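You operate a simulated robot arm through the tools that you are given. There is no shell and no other tool. Be economical: measure what you need, move in short steps, check, and stop when the job is done.

Carry out the task below with a simulated robot arm. There is one attempt and no reset: what you move stays moved.

TASK
Stack the jar that says "apricot" from the fridge-side worktop on top of the jar marked "raisins". Then stack the decaf pod from the fridge-side worktop on top of the cocoa pod.

It is judged by the outcome, as a careful person would: the job done as asked, and still so three seconds after it is handed in. It fails if anything else is knocked over, pushed out of place, dropped, spilled or broken.

THE ROBOT
A 6-joint arm with a two-finger parallel gripper, fixed in place. Base frame: the origin is at the foot of the arm, x ahead of it, y to its left, z up; the work surface is at about z = 0. Lengths are in mm, angles in degrees, forces in N, time in s.
With the tool pointing down near the work surface it reaches from about 140 to 580 mm from the base axis. Its first joint turns from -66.0 to 66.0 degrees. Payload 2.1 kg.
Tool frame: the origin (TCP) lies between the finger pads and is the grasp point; the fingertips stand 30 mm ahead of it; z points along the fingers, y is the line along which they close. The gripper opens to 94 mm. The fingers are 28 mm wide and 10 mm thick; the gripper's body (50 by 96 mm) begins 55 mm behind the TCP.
Orientation is that of the tool frame in the base frame, as [roll, pitch, yaw] about the fixed x, y, z axes, in that order (R = Rz(yaw) Ry(pitch) Rx(roll)). With the fingers straight down and closing along the base's y, the tool's x points along the base's -x, its y along +y and its z along -z.

THE INTERFACE
- The arm moves only by the tool jog_arm. Its argument "steps" is a list of rows, each a list of 7 numbers: the shift along the tool's x, y, z in mm, then the turn, a rotation vector about the tool's x, y, z in degrees, then the closure in counts, from 0 (fully open) to 255 (shut). In form: [[x, y, z, rx, ry, rz, hand], ...]. A call has 1 to 10 rows; each row is the pose to reach, as a shift and turn from the pose commanded when the call began, along the tool's axes at that moment. A row lasts 0.2 s, in which the tool goes at most 50 mm and 8.6 degrees; a call with a longer step from one row to the next is refused whole, and so is a gripper value outside its range. A pose out of reach is approached as far as the arm can. The call stops where the force on the tool passes 40 N (or 10 N more than at its start, if that is more) or the arm is blocked; 0.2 s more then pass. The fingers move at their own pace (about 72 mm/s each) and stop on an object; they squeeze with about 21 N. The grip force told is the motor's: it shows also when the fingers shut on nothing. Time passes only in rows, and 0.2 s behind the last, so rows that repeat a pose let the fingers close. It gives the time, the measured TCP pose, the force on the tool (base axes), the opening and the grip force at its end, in the units of the frame above (readings bear some noise), and new pictures: "views" is both (left out), scene, wrist or none.
- Cameras (640 x 400 px; columns grow to the right, rows downward): "scene" is fixed at [48.1, -365.5, 482.7]; the picture's right is [0.85, -0.52, 0.00], its down [-0.30, -0.50, -0.81] and it looks along [0.42, 0.69, -0.58] (base axes); focal length 258 px, centre (320, 200). "wrist" rides on the gripper at [-37, 0, -58] in the tool frame; the picture's right is [0.00, -1.00, 0.00], its down [0.97, 0.00, -0.24] and it looks along [0.24, 0.00, 0.97] (tool axes); focal length 218 px, centre (320, 200).
- measure_at(camera, pixels): for up to 12 pixels [column, row] of the newest picture of that camera ("zoom" is the newest enlarged one), the place [x, y, z] in the base frame of the surface seen there, good to about 2 mm. No time passes.
- enlarge(camera, box): a new picture of the part [left, top, right, bottom] of that camera's present view, enlarged. No time passes.
- sign_off(): hands the job in; it is judged then, once.

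Work in short steps. Measure before you move; look again where a grasp or a placing could have gone wrong, and mend it. You have 80 turns and 120 pictures in all, the two below and enlarged ones among them. Open the gripper and draw the arm clear of the work before you hand the job in, unless the task says otherwise; then end with one line.

The tools are called after ">>>" as a command line: name --pt "numbers of a row" for each row, then --argument value for the rest, lists and objects as JSON in quotes. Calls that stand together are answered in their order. jog_arm: Moves the arm, as the interface text tells. Its arguments: {"type":"object","properties":{"steps":{"type":"array","items":{"type":"array","items":{"type":"number"}}},"views":{"type":"string","enum":["both","scene","wrist","none"]}},"required":["steps"]} The other tools are called the same way: measure_at (camera, pixels) gives the place of the surface under pixels of a picture; enlarge (camera, box) takes an enlarged picture of a part of a camera's view; sign_off () hands the job in.

At the start:

```text
t: 0.0
tcp_pos: [214.9, 170.8, 318.3]
tool_rot: [180.0, 0.0, -180.0]
contact_force: [-0.2, 0.0, 0.5]
opening: 94.0
grip_force: 0.1
```

scene: 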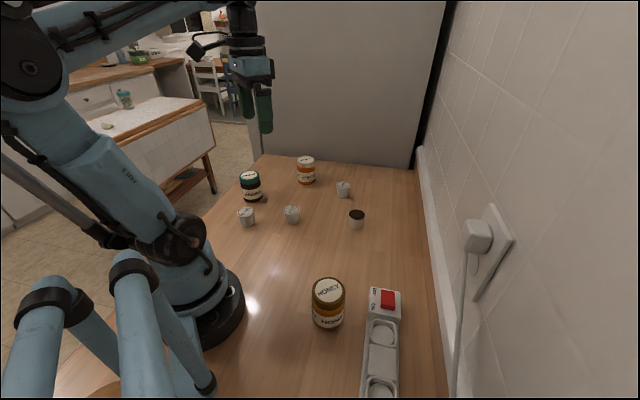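
wrist: 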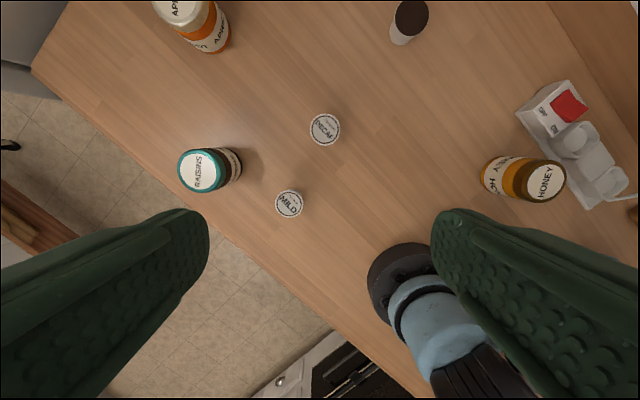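

The scene shows the jars and pods. I enlarge the scene to read labels and find the cocoa pod.

>>> enlarge --camera "scene" --box '[220, 140, 400, 250]'

>>> enlarge --camera "wrist" --box '[140, 0, 460, 220]'

>>> measure_at --camera "wrist" --pixels '[[202, 171], [325, 130], [289, 204], [411, 18], [185, 10], [300, 260], [350, 180]]'

>>> measure_at --camera "scene" --pixels '[[306, 160], [344, 183], [357, 213], [292, 209], [246, 212], [249, 175]]'

```text
3.56 times, centred on (310, 195) of scene
```

zoom: 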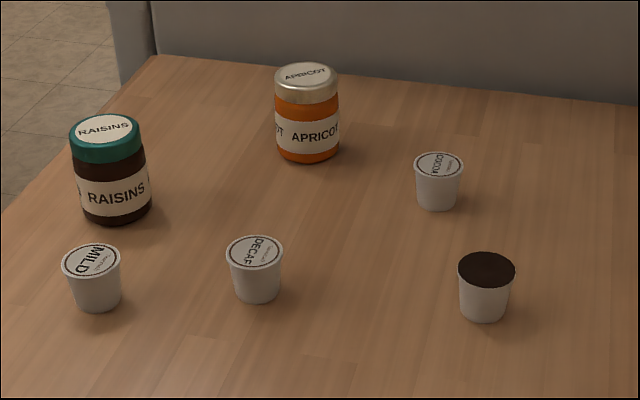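

```text
1.82 times, centred on (300, 110) of wrist
```

zoom: 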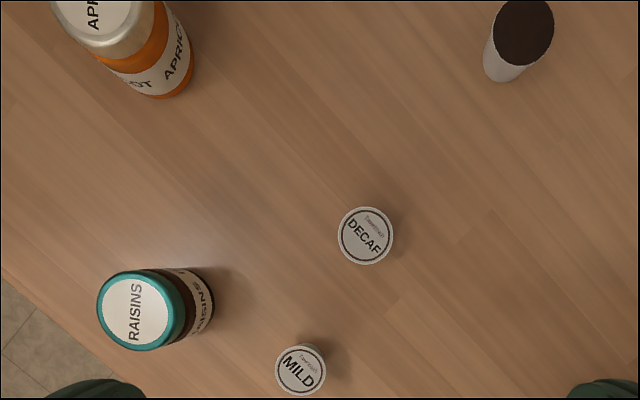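

```text
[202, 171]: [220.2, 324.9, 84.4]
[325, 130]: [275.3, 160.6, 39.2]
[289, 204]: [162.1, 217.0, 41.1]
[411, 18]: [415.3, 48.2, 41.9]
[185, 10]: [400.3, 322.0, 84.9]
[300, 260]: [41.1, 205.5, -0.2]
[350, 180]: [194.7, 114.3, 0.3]
```

```text
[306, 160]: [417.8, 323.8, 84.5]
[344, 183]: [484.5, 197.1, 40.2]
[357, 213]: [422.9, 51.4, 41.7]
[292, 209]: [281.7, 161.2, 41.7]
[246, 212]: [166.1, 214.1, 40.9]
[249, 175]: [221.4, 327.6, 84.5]
```

The apricot jar top is near (412, 323, 84), raisins near (221, 327, 84), decaf (280, 161) and cocoa (485, 197). I move high above the apricot jar to get a centred view.

>>> jog_arm --pt "-35 26 0 0 0 0 0" --pt "-70 52 0 0 0 0 0" --pt "-105 78 10 0 0 0 0" --pt "-140 104 30 0 0 0 0" --pt "-175 130 50 0 0 0 0" --pt "-197 152 70 0 0 0 0" --pt "-197 152 70 0 0 0 0"

```text
t: 1.6
tcp_pos: [412.4, 322.4, 245.9]
tool_rot: [-180.0, 0.0, -179.9]
contact_force: [-0.7, -0.3, 0.1]
opening: 94.1
grip_force: 0.0
```

scene: 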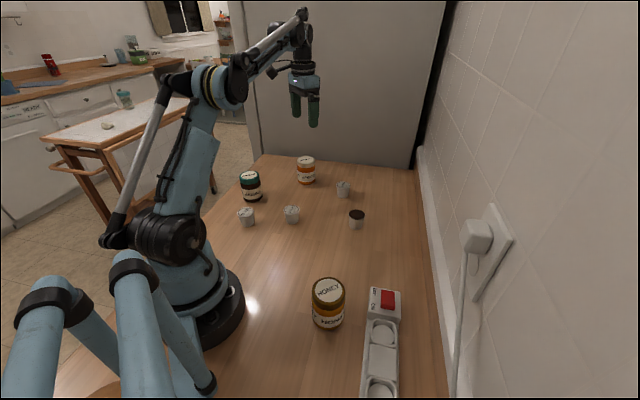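
wrist: 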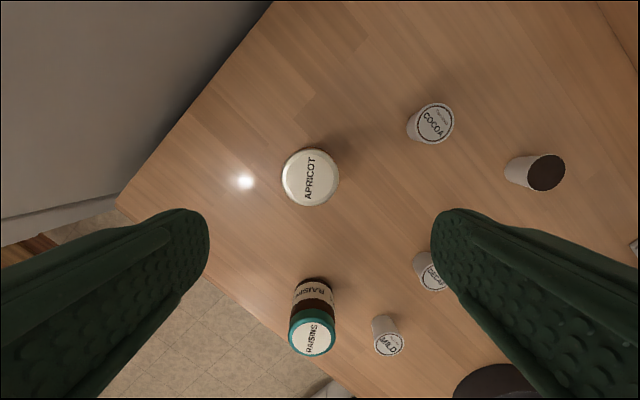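

Lids seen: apricot centre (310,178), raisins (313,337), cocoa (436,122). Measuring rim points.

>>> measure_at --camera "wrist" --pixels '[[310, 178], [286, 178], [335, 178], [310, 153], [310, 202], [313, 337], [294, 338], [332, 338], [313, 321], [313, 353], [436, 122], [418, 121]]'

>>> measure_at --camera "wrist" --pixels '[[451, 123], [420, 122], [436, 107], [436, 138]]'

```text
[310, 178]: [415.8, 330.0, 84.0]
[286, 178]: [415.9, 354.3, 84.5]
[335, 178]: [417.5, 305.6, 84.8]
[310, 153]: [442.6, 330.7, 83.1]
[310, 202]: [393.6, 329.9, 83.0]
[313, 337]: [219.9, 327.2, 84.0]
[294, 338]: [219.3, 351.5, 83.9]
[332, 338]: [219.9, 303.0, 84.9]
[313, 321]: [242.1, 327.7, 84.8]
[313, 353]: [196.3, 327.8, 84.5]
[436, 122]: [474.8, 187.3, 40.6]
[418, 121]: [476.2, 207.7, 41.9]
```

```text
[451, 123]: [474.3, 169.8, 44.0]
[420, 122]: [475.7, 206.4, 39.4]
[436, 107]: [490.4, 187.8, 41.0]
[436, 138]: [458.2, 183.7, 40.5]
```

Centring on (417.5, 330) and descending to TCP z≈55, fingers open.

>>> jog_arm --pt "-5.3 7.2 30 0 0 0 0" --pt "-5.3 7.2 70 0 0 0 0" --pt "-5.3 7.2 110 0 0 0 0" --pt "-5.3 7.2 145 0 0 0 0" --pt "-5.3 7.2 175 0 0 0 0" --pt "-5.3 7.2 192 0 0 0 0" --pt "-5.3 7.2 192 0 0 0 0"

```text
t: 3.2
tcp_pos: [418.4, 330.6, 55.6]
tool_rot: [179.9, 0.1, 179.9]
contact_force: [0.5, -0.2, 0.9]
opening: 93.9
grip_force: 0.1
```

scene: 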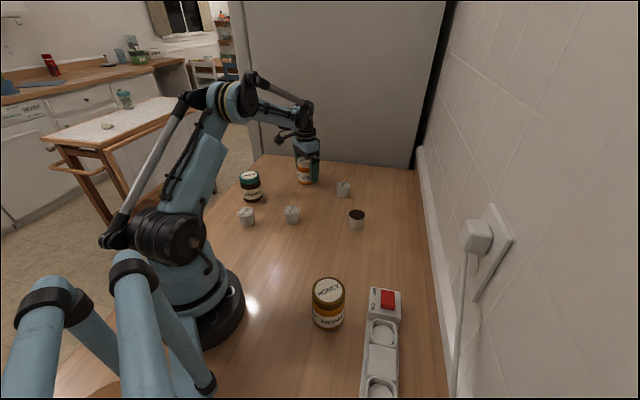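
wrist: 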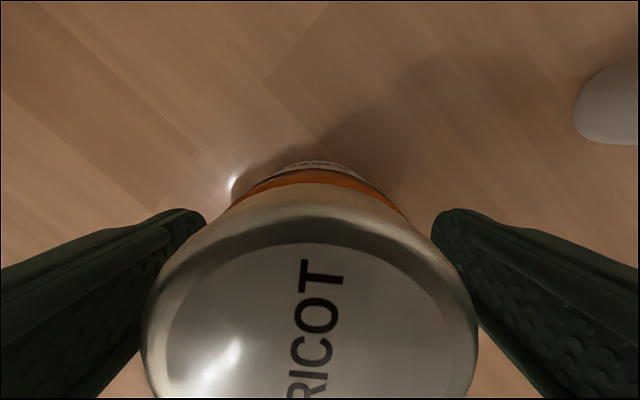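

The jar sits between the fingers (lid centred near column 312). I close the gripper.

>>> jog_arm --pt "0 0 0 0 0 0 255" --pt "0 0 0 0 0 0 255" --pt "0 0 0 0 0 0 255" --pt "0 0 0 0 0 0 255" --views "none"

>>> jog_arm --pt "0 0 -10 0 0 0 255" --pt "0 0 -35 0 0 0 255" --pt "0 0 -70 0 0 0 255" --pt "0 0 -110 0 0 0 255" --pt "0 0 -130 0 0 0 255" --pt "0 0 -130 0 0 0 255"

```text
t: 4.2
tcp_pos: [418.1, 330.2, 54.8]
tool_rot: [179.9, -0.1, -180.0]
contact_force: [-0.3, 0.6, -0.5]
opening: 62.0
grip_force: 20.6
```

```text
t: 5.6
tcp_pos: [418.7, 331.7, 186.9]
tool_rot: [-180.0, 0.1, 180.0]
contact_force: [-0.7, 0.8, -2.8]
opening: 61.8
grip_force: 20.4
```

scene: 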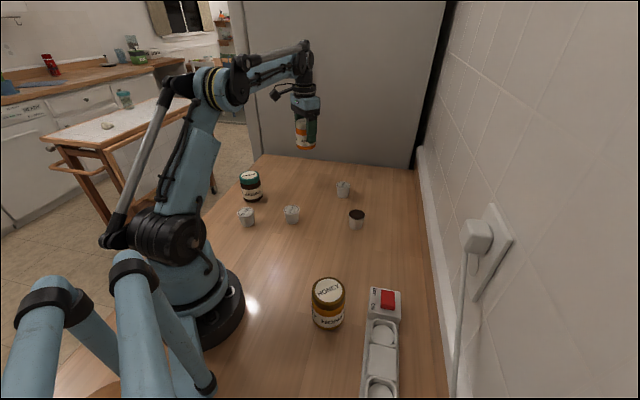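
wrist: 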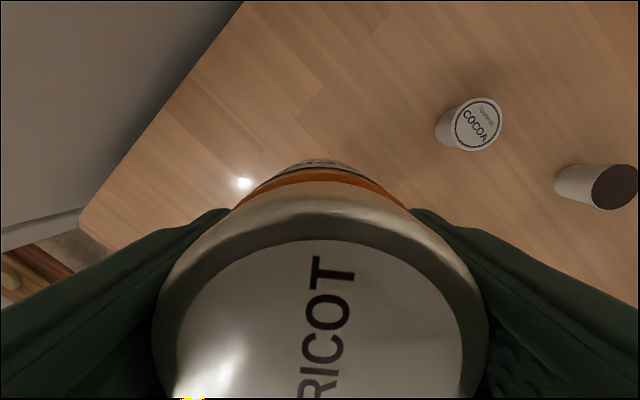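

Jar held and lifted. I check the lid's offset in the hand, and the raisins lid in the scene, before carrying.

>>> measure_at --camera "wrist" --pixels '[[318, 200], [320, 215], [320, 243], [172, 340], [478, 340], [320, 300], [320, 390], [474, 128]]'

>>> enlarge --camera "scene" --box '[220, 100, 380, 200]'

```text
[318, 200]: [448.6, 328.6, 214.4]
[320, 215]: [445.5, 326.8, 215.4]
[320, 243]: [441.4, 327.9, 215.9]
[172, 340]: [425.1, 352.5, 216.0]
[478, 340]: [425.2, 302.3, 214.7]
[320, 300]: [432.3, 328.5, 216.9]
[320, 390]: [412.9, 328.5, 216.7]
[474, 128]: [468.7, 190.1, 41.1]
```

```text
4.00 times, centred on (300, 150) of scene
```

zoom: 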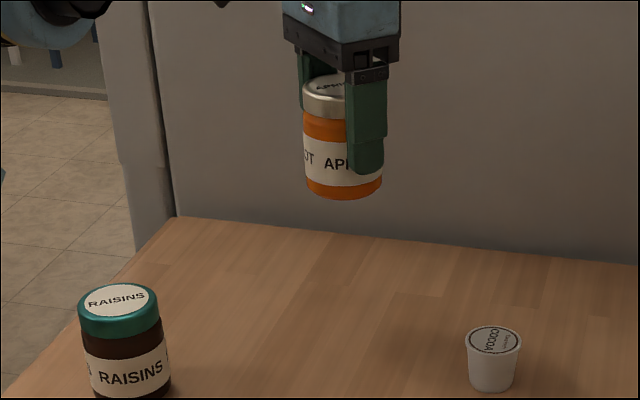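

Jar is centred on the TCP, bottom at z≈131. I carry it over the raisins jar at (220, 327.5).

>>> jog_arm --pt "20 0 0 0 0 0 255" --pt "55 -1 0 0 0 0 255" --pt "90 -2 0 0 0 0 255" --pt "125 -2 0 0 0 0 255" --pt "160 -3 0 0 0 0 255" --pt "185 -3 0 0 0 0 255" --pt "198 -3 0 0 0 0 255" --pt "198 -3 0 0 0 0 255" --pt "198 -3 0 0 0 0 255"

>>> enlarge --camera "scene" --box '[190, 110, 310, 210]'

```text
t: 7.6
tcp_pos: [220.3, 325.8, 186.0]
tool_rot: [180.0, -0.1, 179.9]
contact_force: [-0.4, 0.0, -3.3]
opening: 61.7
grip_force: 20.9
```

scene: 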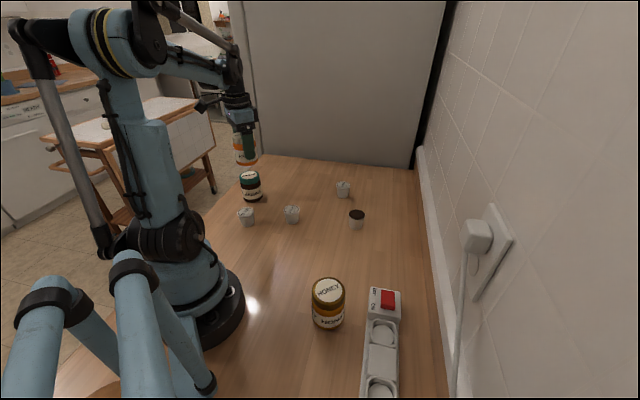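
wrist: 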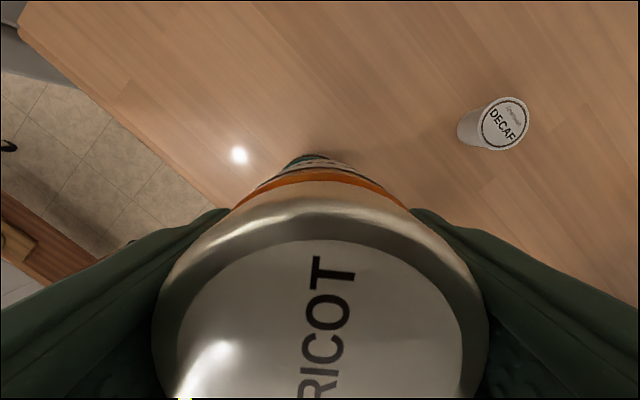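

```text
4.00 times, centred on (250, 160) of scene
```

zoom: 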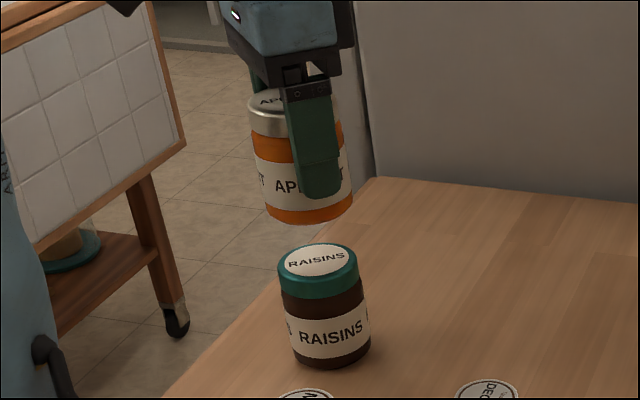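

I measure the raisins lid rim and the held jar's faces in this zoom.

>>> measure_at --camera "zoom" --pixels '[[317, 260], [282, 266], [355, 260], [320, 278], [317, 247], [320, 290], [285, 290], [352, 285], [270, 215], [350, 205], [305, 218]]'

```text
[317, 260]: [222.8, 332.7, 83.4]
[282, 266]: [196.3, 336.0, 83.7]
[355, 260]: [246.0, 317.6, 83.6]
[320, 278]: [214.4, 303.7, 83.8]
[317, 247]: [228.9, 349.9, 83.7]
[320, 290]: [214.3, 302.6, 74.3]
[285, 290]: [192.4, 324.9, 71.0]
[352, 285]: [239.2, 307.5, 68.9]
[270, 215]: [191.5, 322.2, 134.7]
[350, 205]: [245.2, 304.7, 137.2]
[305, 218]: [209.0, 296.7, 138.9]
```

Centres agree to ~1 mm. I lower by 42 mm, nudging 1 mm to +y.

>>> jog_arm --pt "-0.5 1 10 0 0 0 255" --pt "-0.5 1 22 0 0 0 255" --pt "-0.5 1 32 0 0 0 255" --pt "-0.5 1 38 0 0 0 255" --pt "-0.5 1 42 0 0 0 255" --pt "-0.5 1 42 0 0 0 255" --views "none"

>>> enlarge --camera "scene" --box '[190, 110, 310, 210]'

```text
t: 9.0
tcp_pos: [219.7, 327.5, 143.9]
tool_rot: [-179.9, 0.1, 180.0]
contact_force: [-0.2, 0.5, -2.6]
opening: 62.1
grip_force: 20.8
```

```text
4.00 times, centred on (250, 160) of scene
```

zoom: 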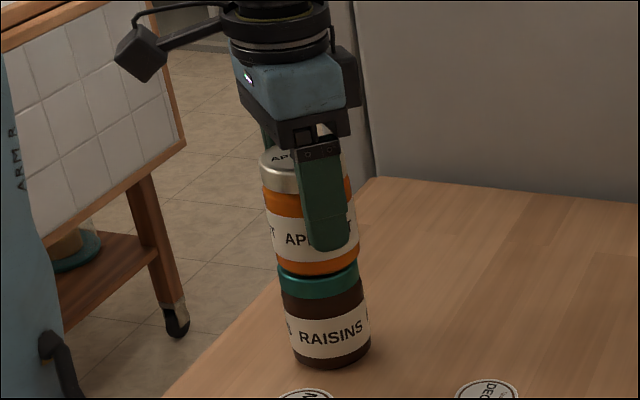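

Aligned, a few mm above. I lower in 1 mm steps watching the force.

>>> jog_arm --pt "0 0 1 0 0 0 255" --pt "0 0 2 0 0 0 255" --pt "0 0 3 0 0 0 255" --pt "0 0 3 0 0 0 255" --views "none"

```text
t: 10.0
tcp_pos: [219.1, 326.3, 141.0]
tool_rot: [180.0, 0.0, -180.0]
contact_force: [0.5, -0.1, -3.3]
opening: 62.1
grip_force: 20.8
```

>>> jog_arm --pt "0 0 0.6 0 0 0 255" --pt "0 0 1.2 0 0 0 255" --pt "0 0 1.2 0 0 0 255" --views "none"

```text
t: 10.8
tcp_pos: [220.8, 326.9, 139.1]
tool_rot: [-180.0, 0.0, 180.0]
contact_force: [-0.3, -0.5, -2.8]
opening: 61.8
grip_force: 21.2
```

No contact yet (force still ≈ the jar's weight); a little further.

>>> jog_arm --pt "0 0 0.5 0 0 0 255" --pt "0 0 1 0 0 0 255" --pt "0 0 1 0 0 0 255" --views "none"

>>> enlarge --camera "scene" --box '[220, 140, 280, 210]'

```text
t: 11.6
tcp_pos: [220.4, 326.3, 139.1]
tool_rot: [180.0, 0.1, -180.0]
contact_force: [-0.1, -0.1, -2.7]
opening: 61.8
grip_force: 20.7
```

```text
5.71 times, centred on (250, 175) of scene
```

zoom: 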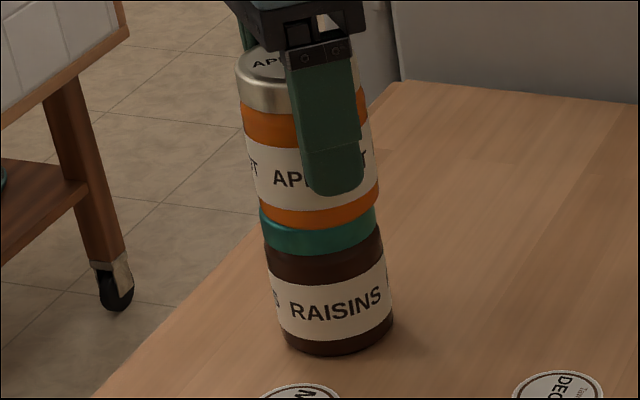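

>>> jog_arm --pt "0 0 0.5 0 0 0 255" --pt "0 0 0.5 0 0 0 255" --views "none"

>>> jog_arm --pt "0 0 0.5 0 0 0 255" --pt "0 0 0.5 0 0 0 255" --views "none"

```text
t: 12.2
tcp_pos: [221.3, 327.1, 139.1]
tool_rot: [179.8, -0.1, -180.0]
contact_force: [0.9, 1.7, 13.8]
opening: 62.0
grip_force: 21.2
```

```text
t: 12.8
tcp_pos: [218.5, 326.9, 138.1]
tool_rot: [180.0, 0.1, -179.9]
contact_force: [2.7, 2.3, 12.7]
opening: 62.0
grip_force: 21.0
```

Contact made (≈13 N up). I relax slightly, open, and rise straight up.

>>> jog_arm --pt "0 0 -0.6 0 0 0 255" --pt "0 0 -0.6 0 0 0 150" --pt "0 0 -0.6 0 0 0 60" --pt "0 0 -0.6 0 0 0 0" --pt "0 0 -0.6 0 0 0 0" --pt "0 0 -0.6 0 0 0 0"

```text
t: 14.2
tcp_pos: [220.9, 327.7, 138.2]
tool_rot: [-180.0, 0.0, 180.0]
contact_force: [-0.4, -0.7, -0.2]
opening: 93.7
grip_force: 0.1
```

scene: 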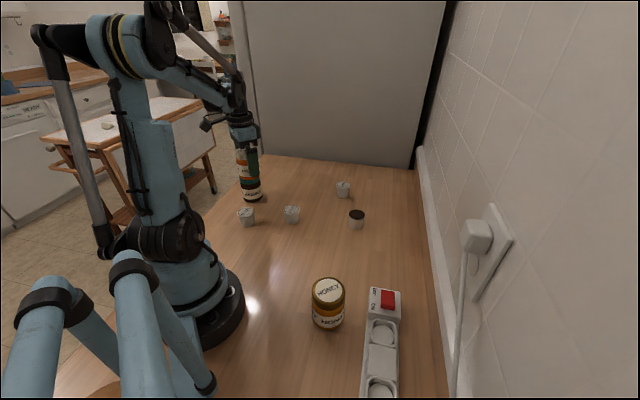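
wrist: 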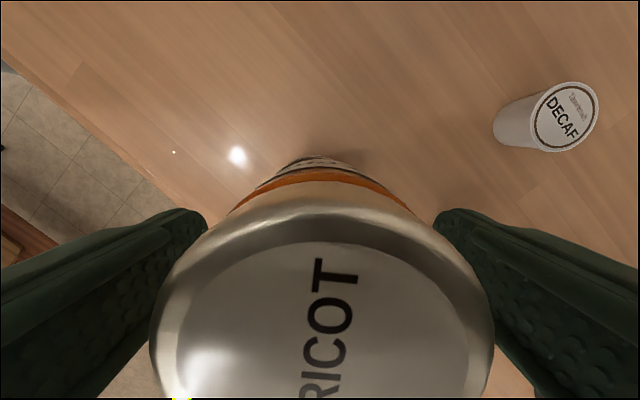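

Released and stable. Rising 130 mm straight, then over to the decaf pod.

>>> jog_arm --pt "0 0 -15 0 0 0 0" --pt "0 0 -45 0 0 0 0" --pt "0 0 -85 0 0 0 0" --pt "0 0 -130 0 0 0 0" --pt "-10 -35 -130 0 0 0 0" --pt "-25 -70 -130 0 0 0 0" --pt "-40 -105 -130 0 0 0 0" --pt "-55 -140 -130 0 0 0 0" --pt "-57 -164 -130 0 0 0 0" --pt "-57 -164 -130 0 0 0 0" --views "none"

>>> jog_arm --pt "0 0 30 0 0 0 0" --pt "0 0 70 0 0 0 0" --pt "0 0 70 0 0 0 0"

```text
t: 16.4
tcp_pos: [276.9, 162.3, 267.8]
tool_rot: [180.0, 0.0, 180.0]
contact_force: [-0.3, 0.3, -1.2]
opening: 93.9
grip_force: 0.1
```

```text
t: 17.2
tcp_pos: [277.1, 162.2, 196.6]
tool_rot: [180.0, 0.0, 180.0]
contact_force: [-0.4, -0.5, 0.6]
opening: 94.2
grip_force: 0.1
```

scene: 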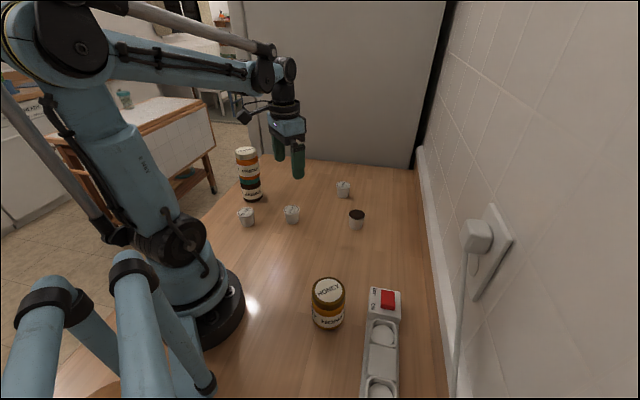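
wrist: 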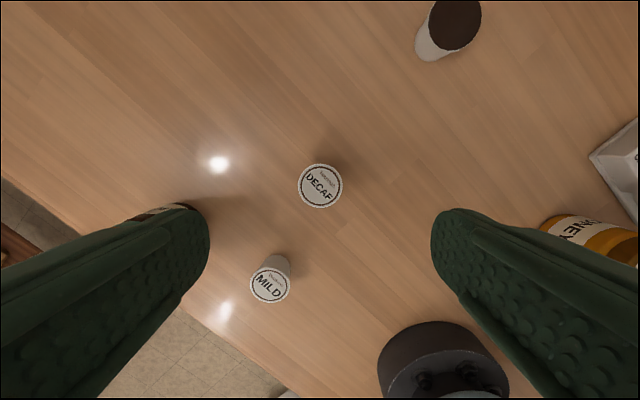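

>>> measure_at --camera "wrist" --pixels '[[320, 186], [301, 186], [340, 186], [320, 167], [320, 205], [270, 286], [252, 287], [287, 284], [270, 272], [270, 300]]'

>>> enlarge --camera "scene" --box '[230, 135, 370, 235]'

```text
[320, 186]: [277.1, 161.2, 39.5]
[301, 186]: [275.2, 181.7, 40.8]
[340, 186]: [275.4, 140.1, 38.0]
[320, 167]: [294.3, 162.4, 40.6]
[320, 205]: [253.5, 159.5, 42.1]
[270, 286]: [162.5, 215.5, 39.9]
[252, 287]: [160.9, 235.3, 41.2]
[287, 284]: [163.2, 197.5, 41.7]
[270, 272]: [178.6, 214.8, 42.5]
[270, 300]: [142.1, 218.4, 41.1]
```

```text
4.00 times, centred on (300, 185) of scene
```

zoom: 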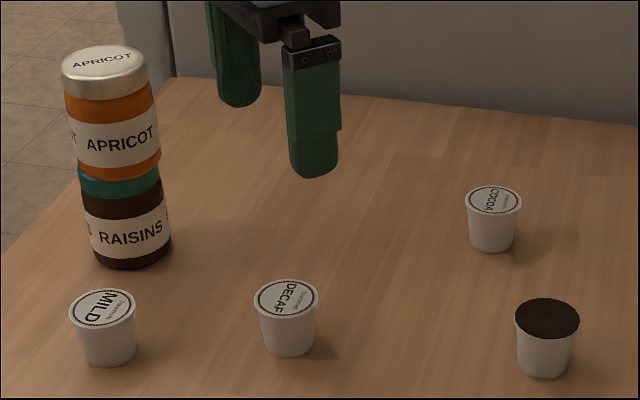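

Stack looks sound. The decaf pod's centre is (275.5, 161), Ø≈42, top 41. I descend to TCP z≈37.

>>> jog_arm --pt "1.2 -1 40 0 0 0 0" --pt "1.2 -1 80 0 0 0 0" --pt "1.2 -1 115 0 0 0 0" --pt "1.2 -1 140 0 0 0 0" --pt "1.2 -1 155 0 0 0 0" --pt "1.2 -1 160 0 0 0 0" --pt "1.2 -1 160 0 0 0 0"

```text
t: 18.8
tcp_pos: [276.4, 162.7, 38.3]
tool_rot: [-179.9, 0.0, -180.0]
contact_force: [0.6, 0.2, 0.1]
opening: 94.3
grip_force: 0.1
```

scene: 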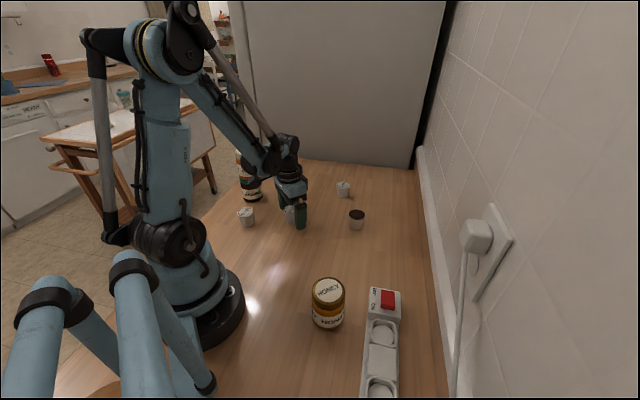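
wrist: 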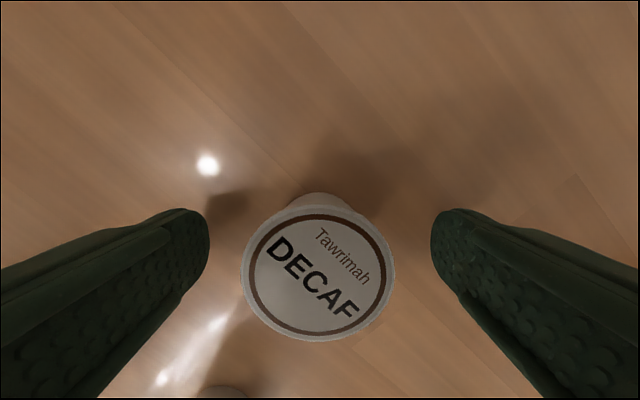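

Pod centred between fingers. Close and check.

>>> jog_arm --pt "0 0 0 0 0 0 255" --pt "0 0 0 0 0 0 255" --pt "0 0 0 0 0 0 255" --pt "0 0 0 0 0 0 255" --views "none"

>>> jog_arm --pt "0 0 -8 0 0 0 255" --pt "0 0 -25 0 0 0 255" --pt "0 0 -60 0 0 0 255" --pt "0 0 -90 0 0 0 255" --pt "0 0 -90 0 0 0 255"

>>> enlarge --camera "scene" --box '[240, 130, 360, 230]'

```text
t: 19.8
tcp_pos: [276.3, 161.5, 38.5]
tool_rot: [-180.0, 0.0, -180.0]
contact_force: [-0.1, 0.0, -0.4]
opening: 42.0
grip_force: 20.8
```

```text
t: 21.0
tcp_pos: [276.6, 162.1, 128.9]
tool_rot: [180.0, 0.0, 180.0]
contact_force: [0.8, 1.0, -0.5]
opening: 42.4
grip_force: 20.8
```

scene: 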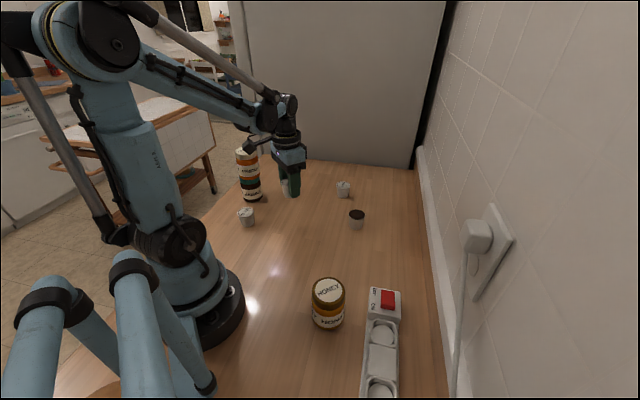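
wrist: 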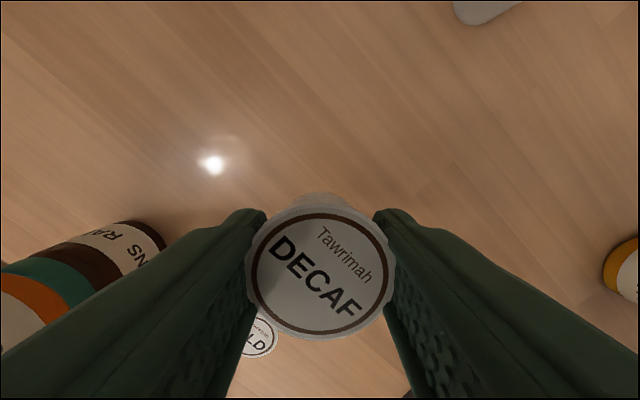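

```text
4.00 times, centred on (300, 180) of scene
```

zoom: 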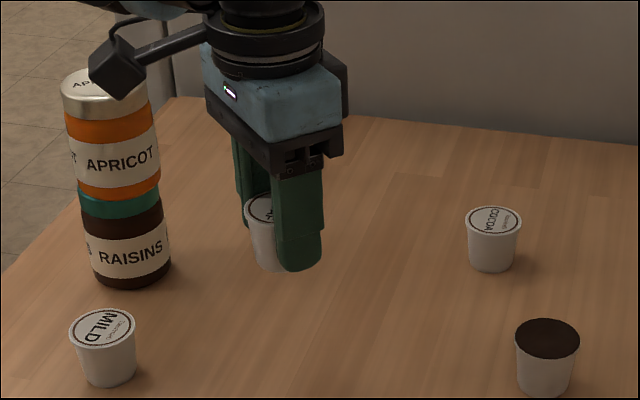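

Pod held level. I measure the cocoa pod's rim in this zoom.

>>> measure_at --camera "zoom" --pixels '[[494, 220], [470, 219], [519, 222], [494, 209], [494, 232], [475, 245], [492, 255], [510, 247]]'

>>> measure_at --camera "wrist" --pixels '[[320, 270], [320, 210], [320, 330], [255, 272], [388, 272]]'

```text
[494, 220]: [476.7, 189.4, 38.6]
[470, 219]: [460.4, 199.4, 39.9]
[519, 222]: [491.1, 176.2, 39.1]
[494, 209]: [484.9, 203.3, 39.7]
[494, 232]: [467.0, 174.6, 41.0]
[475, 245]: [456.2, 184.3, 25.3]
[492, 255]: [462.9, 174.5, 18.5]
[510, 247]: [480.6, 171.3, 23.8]
```

```text
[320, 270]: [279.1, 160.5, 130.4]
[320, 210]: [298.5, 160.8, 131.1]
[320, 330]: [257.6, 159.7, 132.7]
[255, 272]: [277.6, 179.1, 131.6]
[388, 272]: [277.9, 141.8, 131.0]
```

Cocoa centre ≈ (475.8, 188.5); held pod ≈ (277.7, 160.8). I carry it over at the same height.

>>> jog_arm --pt "-25 3 0 0 0 0 255" --pt "-60 8 0 0 0 0 255" --pt "-95 13 0 0 0 0 255" --pt "-130 18 0 0 0 0 255" --pt "-165 23 0 0 0 0 255" --pt "-188 26 0 0 0 0 255" --pt "-198 27.5 0 0 0 0 255" --pt "-198 27.5 0 0 0 0 255" --pt "-198 27.5 0 0 0 0 255"

>>> enlarge --camera "scene" --box '[290, 120, 390, 220]'

```text
t: 23.0
tcp_pos: [474.7, 190.1, 127.6]
tool_rot: [-179.9, 0.0, -180.0]
contact_force: [0.5, 0.6, 0.1]
opening: 42.3
grip_force: 20.5
```

scene: 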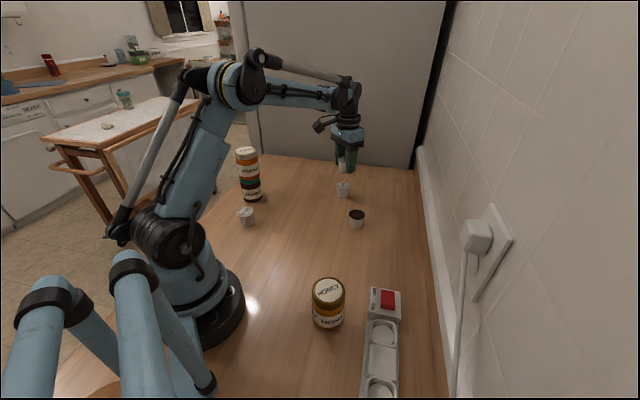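
wrist: 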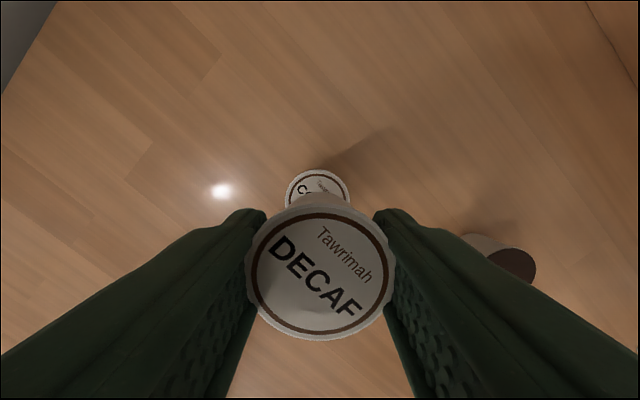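

```text
4.00 times, centred on (340, 170) of scene
```

zoom: 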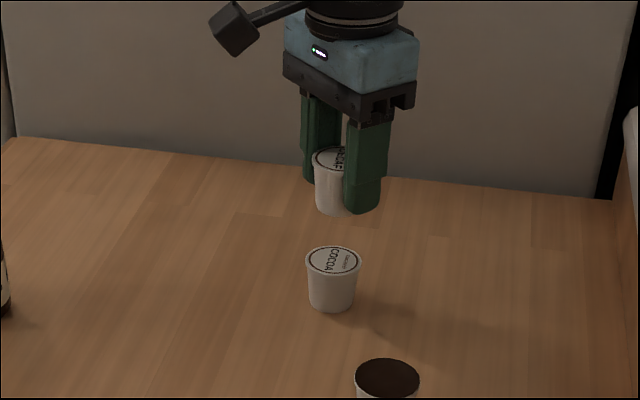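

>>> measure_at --camera "wrist" --pixels '[[318, 173], [288, 190], [347, 190], [320, 210], [320, 335], [254, 272], [388, 272]]'

>>> measure_at --camera "zoom" --pixels '[[333, 261], [309, 261], [359, 261], [333, 249], [333, 273]]'

```text
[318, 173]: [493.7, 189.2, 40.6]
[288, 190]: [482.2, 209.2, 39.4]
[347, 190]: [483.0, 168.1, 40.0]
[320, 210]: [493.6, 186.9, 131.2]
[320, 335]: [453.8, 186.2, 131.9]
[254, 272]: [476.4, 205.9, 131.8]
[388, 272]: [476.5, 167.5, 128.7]
```

```text
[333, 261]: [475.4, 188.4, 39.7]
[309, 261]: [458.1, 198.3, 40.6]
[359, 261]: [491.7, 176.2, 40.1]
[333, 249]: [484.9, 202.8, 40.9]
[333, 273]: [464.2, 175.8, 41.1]
```

Held pod ≈ (474.5, 187), cocoa ≈ (474.8, 188.5). Nudge +1 y and lower 44 mm.

>>> jog_arm --pt "0 1 15 0 0 0 255" --pt "0 1 28 0 0 0 255" --pt "0 1 38 0 0 0 255" --pt "0 1 44 0 0 0 255" --pt "0 1 44 0 0 0 255" --views "none"

>>> enlarge --camera "scene" --box '[315, 150, 375, 210]'

```text
t: 24.2
tcp_pos: [473.6, 191.7, 83.8]
tool_rot: [180.0, 0.0, 180.0]
contact_force: [0.2, -0.4, 0.1]
opening: 42.2
grip_force: 21.0
```

```text
6.67 times, centred on (345, 180) of scene
```

zoom: 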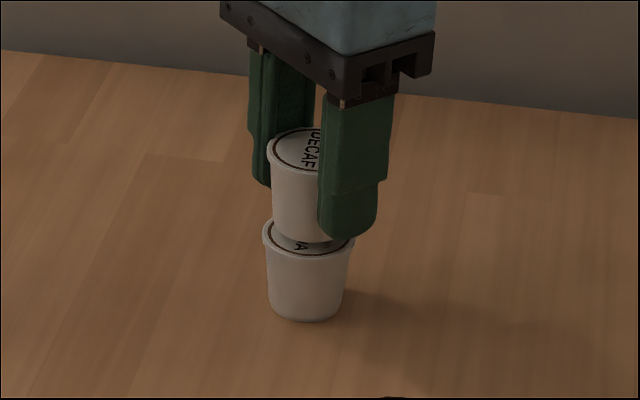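

Alignment good, ~4 mm gap. Lowering slowly until contact.

>>> jog_arm --pt "0 0 1 0 0 0 255" --pt "0 0 2 0 0 0 255" --pt "0 0 3 0 0 0 255" --pt "0 0 3 0 0 0 255" --views "none"

>>> jog_arm --pt "0 0 0.5 0 0 0 255" --pt "0 0 0.5 0 0 0 255" --views "none"

>>> jog_arm --pt "0 0 0.5 0 0 0 255" --pt "0 0 0.5 0 0 0 255" --views "none"

>>> enlarge --camera "scene" --box '[315, 150, 375, 210]'

```text
t: 25.2
tcp_pos: [474.5, 190.2, 81.4]
tool_rot: [-180.0, 0.0, 180.0]
contact_force: [0.0, 0.7, 0.5]
opening: 42.0
grip_force: 21.2
```

```text
t: 25.8
tcp_pos: [475.4, 189.3, 81.2]
tool_rot: [179.9, -0.1, -180.0]
contact_force: [1.0, -0.1, 0.3]
opening: 42.2
grip_force: 21.1
```

```text
t: 26.4
tcp_pos: [475.2, 191.1, 80.2]
tool_rot: [-180.0, 0.0, 180.0]
contact_force: [-0.6, 0.3, -0.7]
opening: 42.0
grip_force: 20.8
```

```text
6.67 times, centred on (345, 180) of scene
```

zoom: 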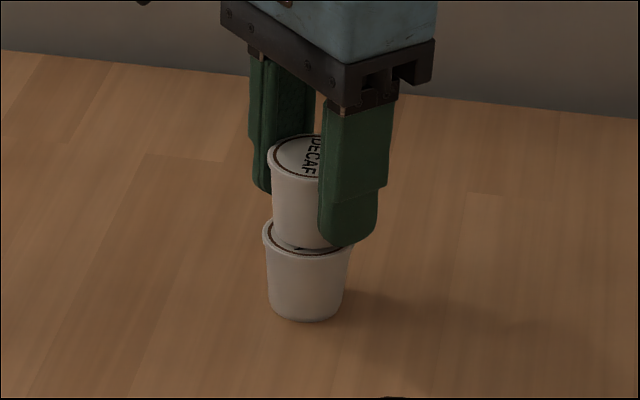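

>>> jog_arm --pt "0 0 0.5 0 0 0 255" --pt "0 0 0.5 0 0 0 255" --views "none"

>>> jog_arm --pt "0 0 0.5 0 0 0 255" --pt "0 0 0.5 0 0 0 255" --views "none"

```text
t: 27.0
tcp_pos: [474.1, 190.6, 79.2]
tool_rot: [179.9, 0.1, 179.9]
contact_force: [0.1, 0.3, -1.6]
opening: 42.1
grip_force: 20.6
```

```text
t: 27.6
tcp_pos: [474.3, 191.0, 79.6]
tool_rot: [180.0, 0.0, -179.9]
contact_force: [-0.4, 0.5, 0.2]
opening: 42.2
grip_force: 21.1
```

>>> jog_arm --pt "0 0 0.5 0 0 0 255" --pt "0 0 0.5 0 0 0 255" --views "none"

>>> enlarge --camera "scene" --box '[325, 160, 365, 200]'

```text
t: 28.2
tcp_pos: [474.2, 190.9, 79.4]
tool_rot: [-180.0, 0.1, -180.0]
contact_force: [-0.4, 0.2, -0.9]
opening: 42.0
grip_force: 20.6
```

```text
10.00 times, centred on (345, 180) of scene
```

zoom: 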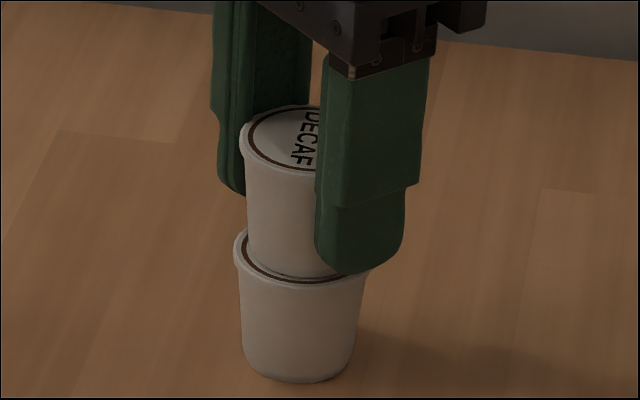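

>>> jog_arm --pt "0 0 0.4 0 0 0 255" --pt "0 0 0.4 0 0 0 255" --views "none"

>>> jog_arm --pt "0 0 0.4 0 0 0 255" --pt "0 0 0.4 0 0 0 255" --views "none"

```text
t: 28.8
tcp_pos: [473.5, 191.2, 78.2]
tool_rot: [179.9, 0.0, -180.0]
contact_force: [0.2, 0.4, -0.5]
opening: 41.9
grip_force: 21.0
```

```text
t: 29.4
tcp_pos: [473.9, 189.7, 77.6]
tool_rot: [180.0, 0.0, -180.0]
contact_force: [0.0, -0.2, 0.0]
opening: 42.2
grip_force: 21.5
```

>>> jog_arm --pt "0 0 0.4 0 0 0 255" --pt "0 0 0.4 0 0 0 255"

>>> enlarge --camera "scene" --box '[325, 160, 365, 200]'

>>> measure_at --camera "wrist" --pixels '[[320, 270], [320, 250], [300, 270], [340, 270], [320, 300]]'

```text
t: 30.0
tcp_pos: [474.2, 190.0, 78.1]
tool_rot: [-180.0, 0.0, 179.9]
contact_force: [1.2, -0.4, 4.2]
opening: 42.2
grip_force: 20.9
```

scene: 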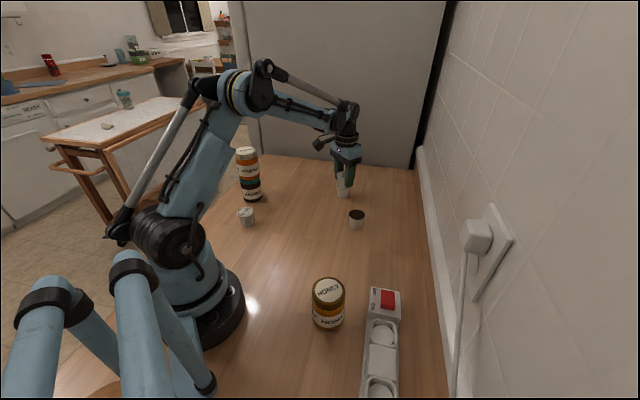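
wrist: 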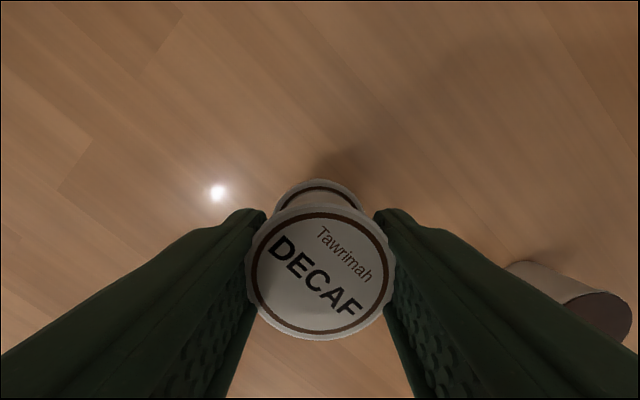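

```text
10.00 times, centred on (345, 180) of scene
```

zoom: 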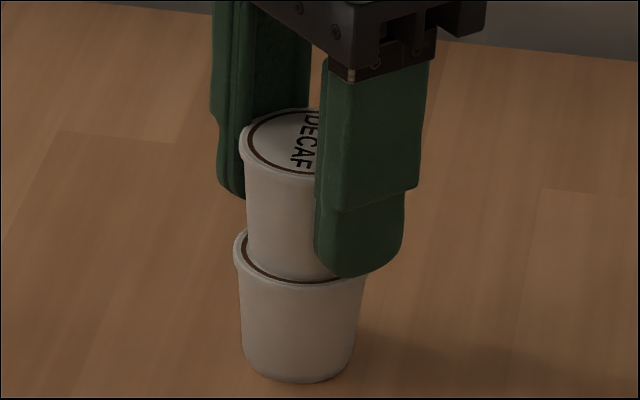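

```text
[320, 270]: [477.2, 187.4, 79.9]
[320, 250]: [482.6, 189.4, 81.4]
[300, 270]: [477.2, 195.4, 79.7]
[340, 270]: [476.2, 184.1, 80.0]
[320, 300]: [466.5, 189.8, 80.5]
```

Contact (≈4 N). Pod is centred on cocoa; release gently.

>>> jog_arm --pt "0 0 -0.2 0 0 0 200" --pt "0 0 -0.2 0 0 0 130" --pt "0 0 -0.2 0 0 0 60" --pt "0 0 -0.2 0 0 0 0" --pt "0 0 -0.2 0 0 0 0" --pt "0 0 -0.2 0 0 0 0"

>>> enlarge --camera "scene" --box '[315, 150, 375, 210]'

```text
t: 31.4
tcp_pos: [474.4, 190.8, 78.8]
tool_rot: [180.0, 0.0, -180.0]
contact_force: [0.1, -0.3, 0.1]
opening: 93.7
grip_force: 0.0
```

scene: 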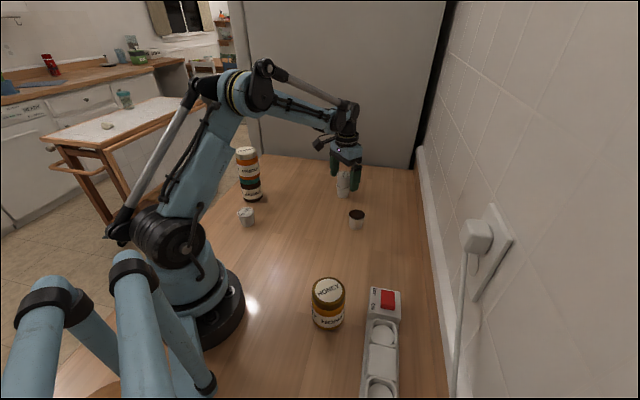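
wrist: 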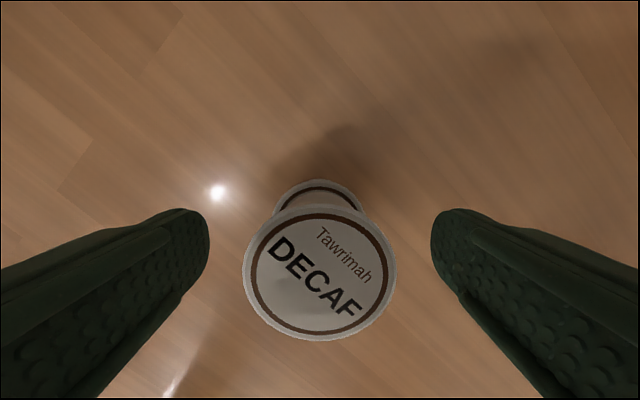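

```text
6.67 times, centred on (345, 180) of scene
```

zoom: 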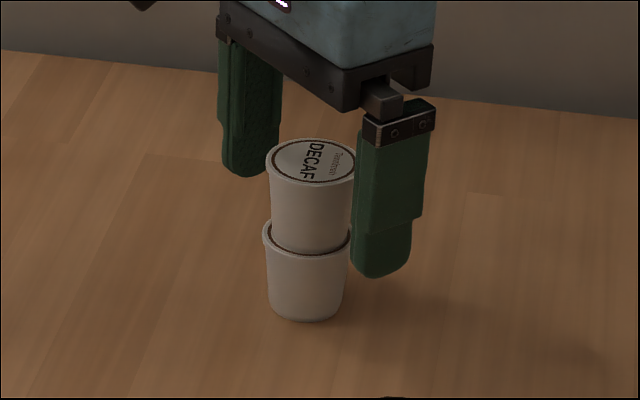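

The pod stands well on the cocoa pod. I rise straight and draw back clear.

>>> jog_arm --pt "0 0 -15 0 0 0 0" --pt "0 0 -50 0 0 0 0" --pt "0 0 -95 0 0 0 0" --pt "0 0 -140 0 0 0 0" --pt "0 0 -180 0 0 0 0" --pt "40 0 -190 0 0 0 0" --pt "80 -10 -200 0 0 0 0" --pt "120 -20 -210 0 0 0 0" --pt "150 -30 -220 0 0 0 0" --pt "150 -30 -220 0 0 0 0"

>>> enlarge --camera "scene" --box '[220, 135, 380, 245]'

```text
t: 33.6
tcp_pos: [325.0, 162.3, 298.2]
tool_rot: [179.9, 0.0, -180.0]
contact_force: [1.3, -0.9, 0.6]
opening: 93.9
grip_force: 0.1
```

scene: 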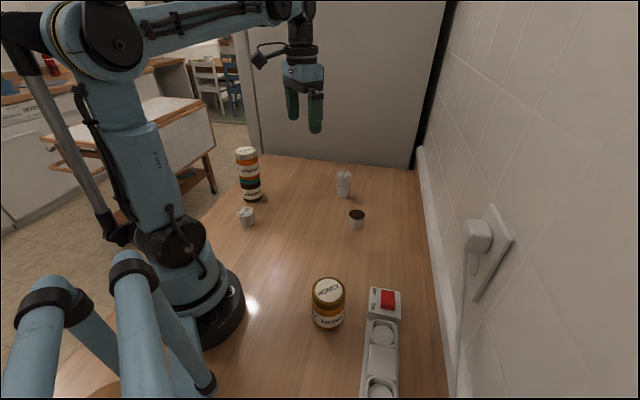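
wrist: 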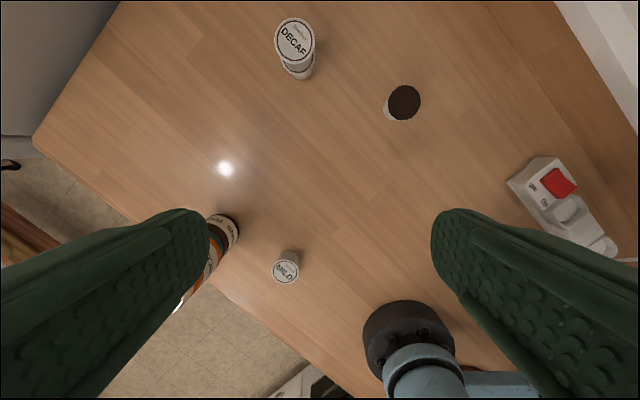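

```text
3.64 times, centred on (300, 190) of scene
```

zoom: 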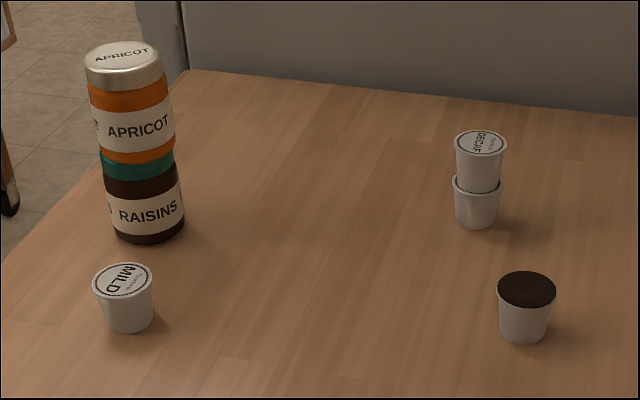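

Both stacks stand, nothing else has moved, and the arm is clear.

>>> sign_off

```text
The job is handed in.
```

The apricot jar is stacked on the raisins jar and the decaf pod on the cocoa pod; both stacks were standing and nothing else had moved when I handed the job in.
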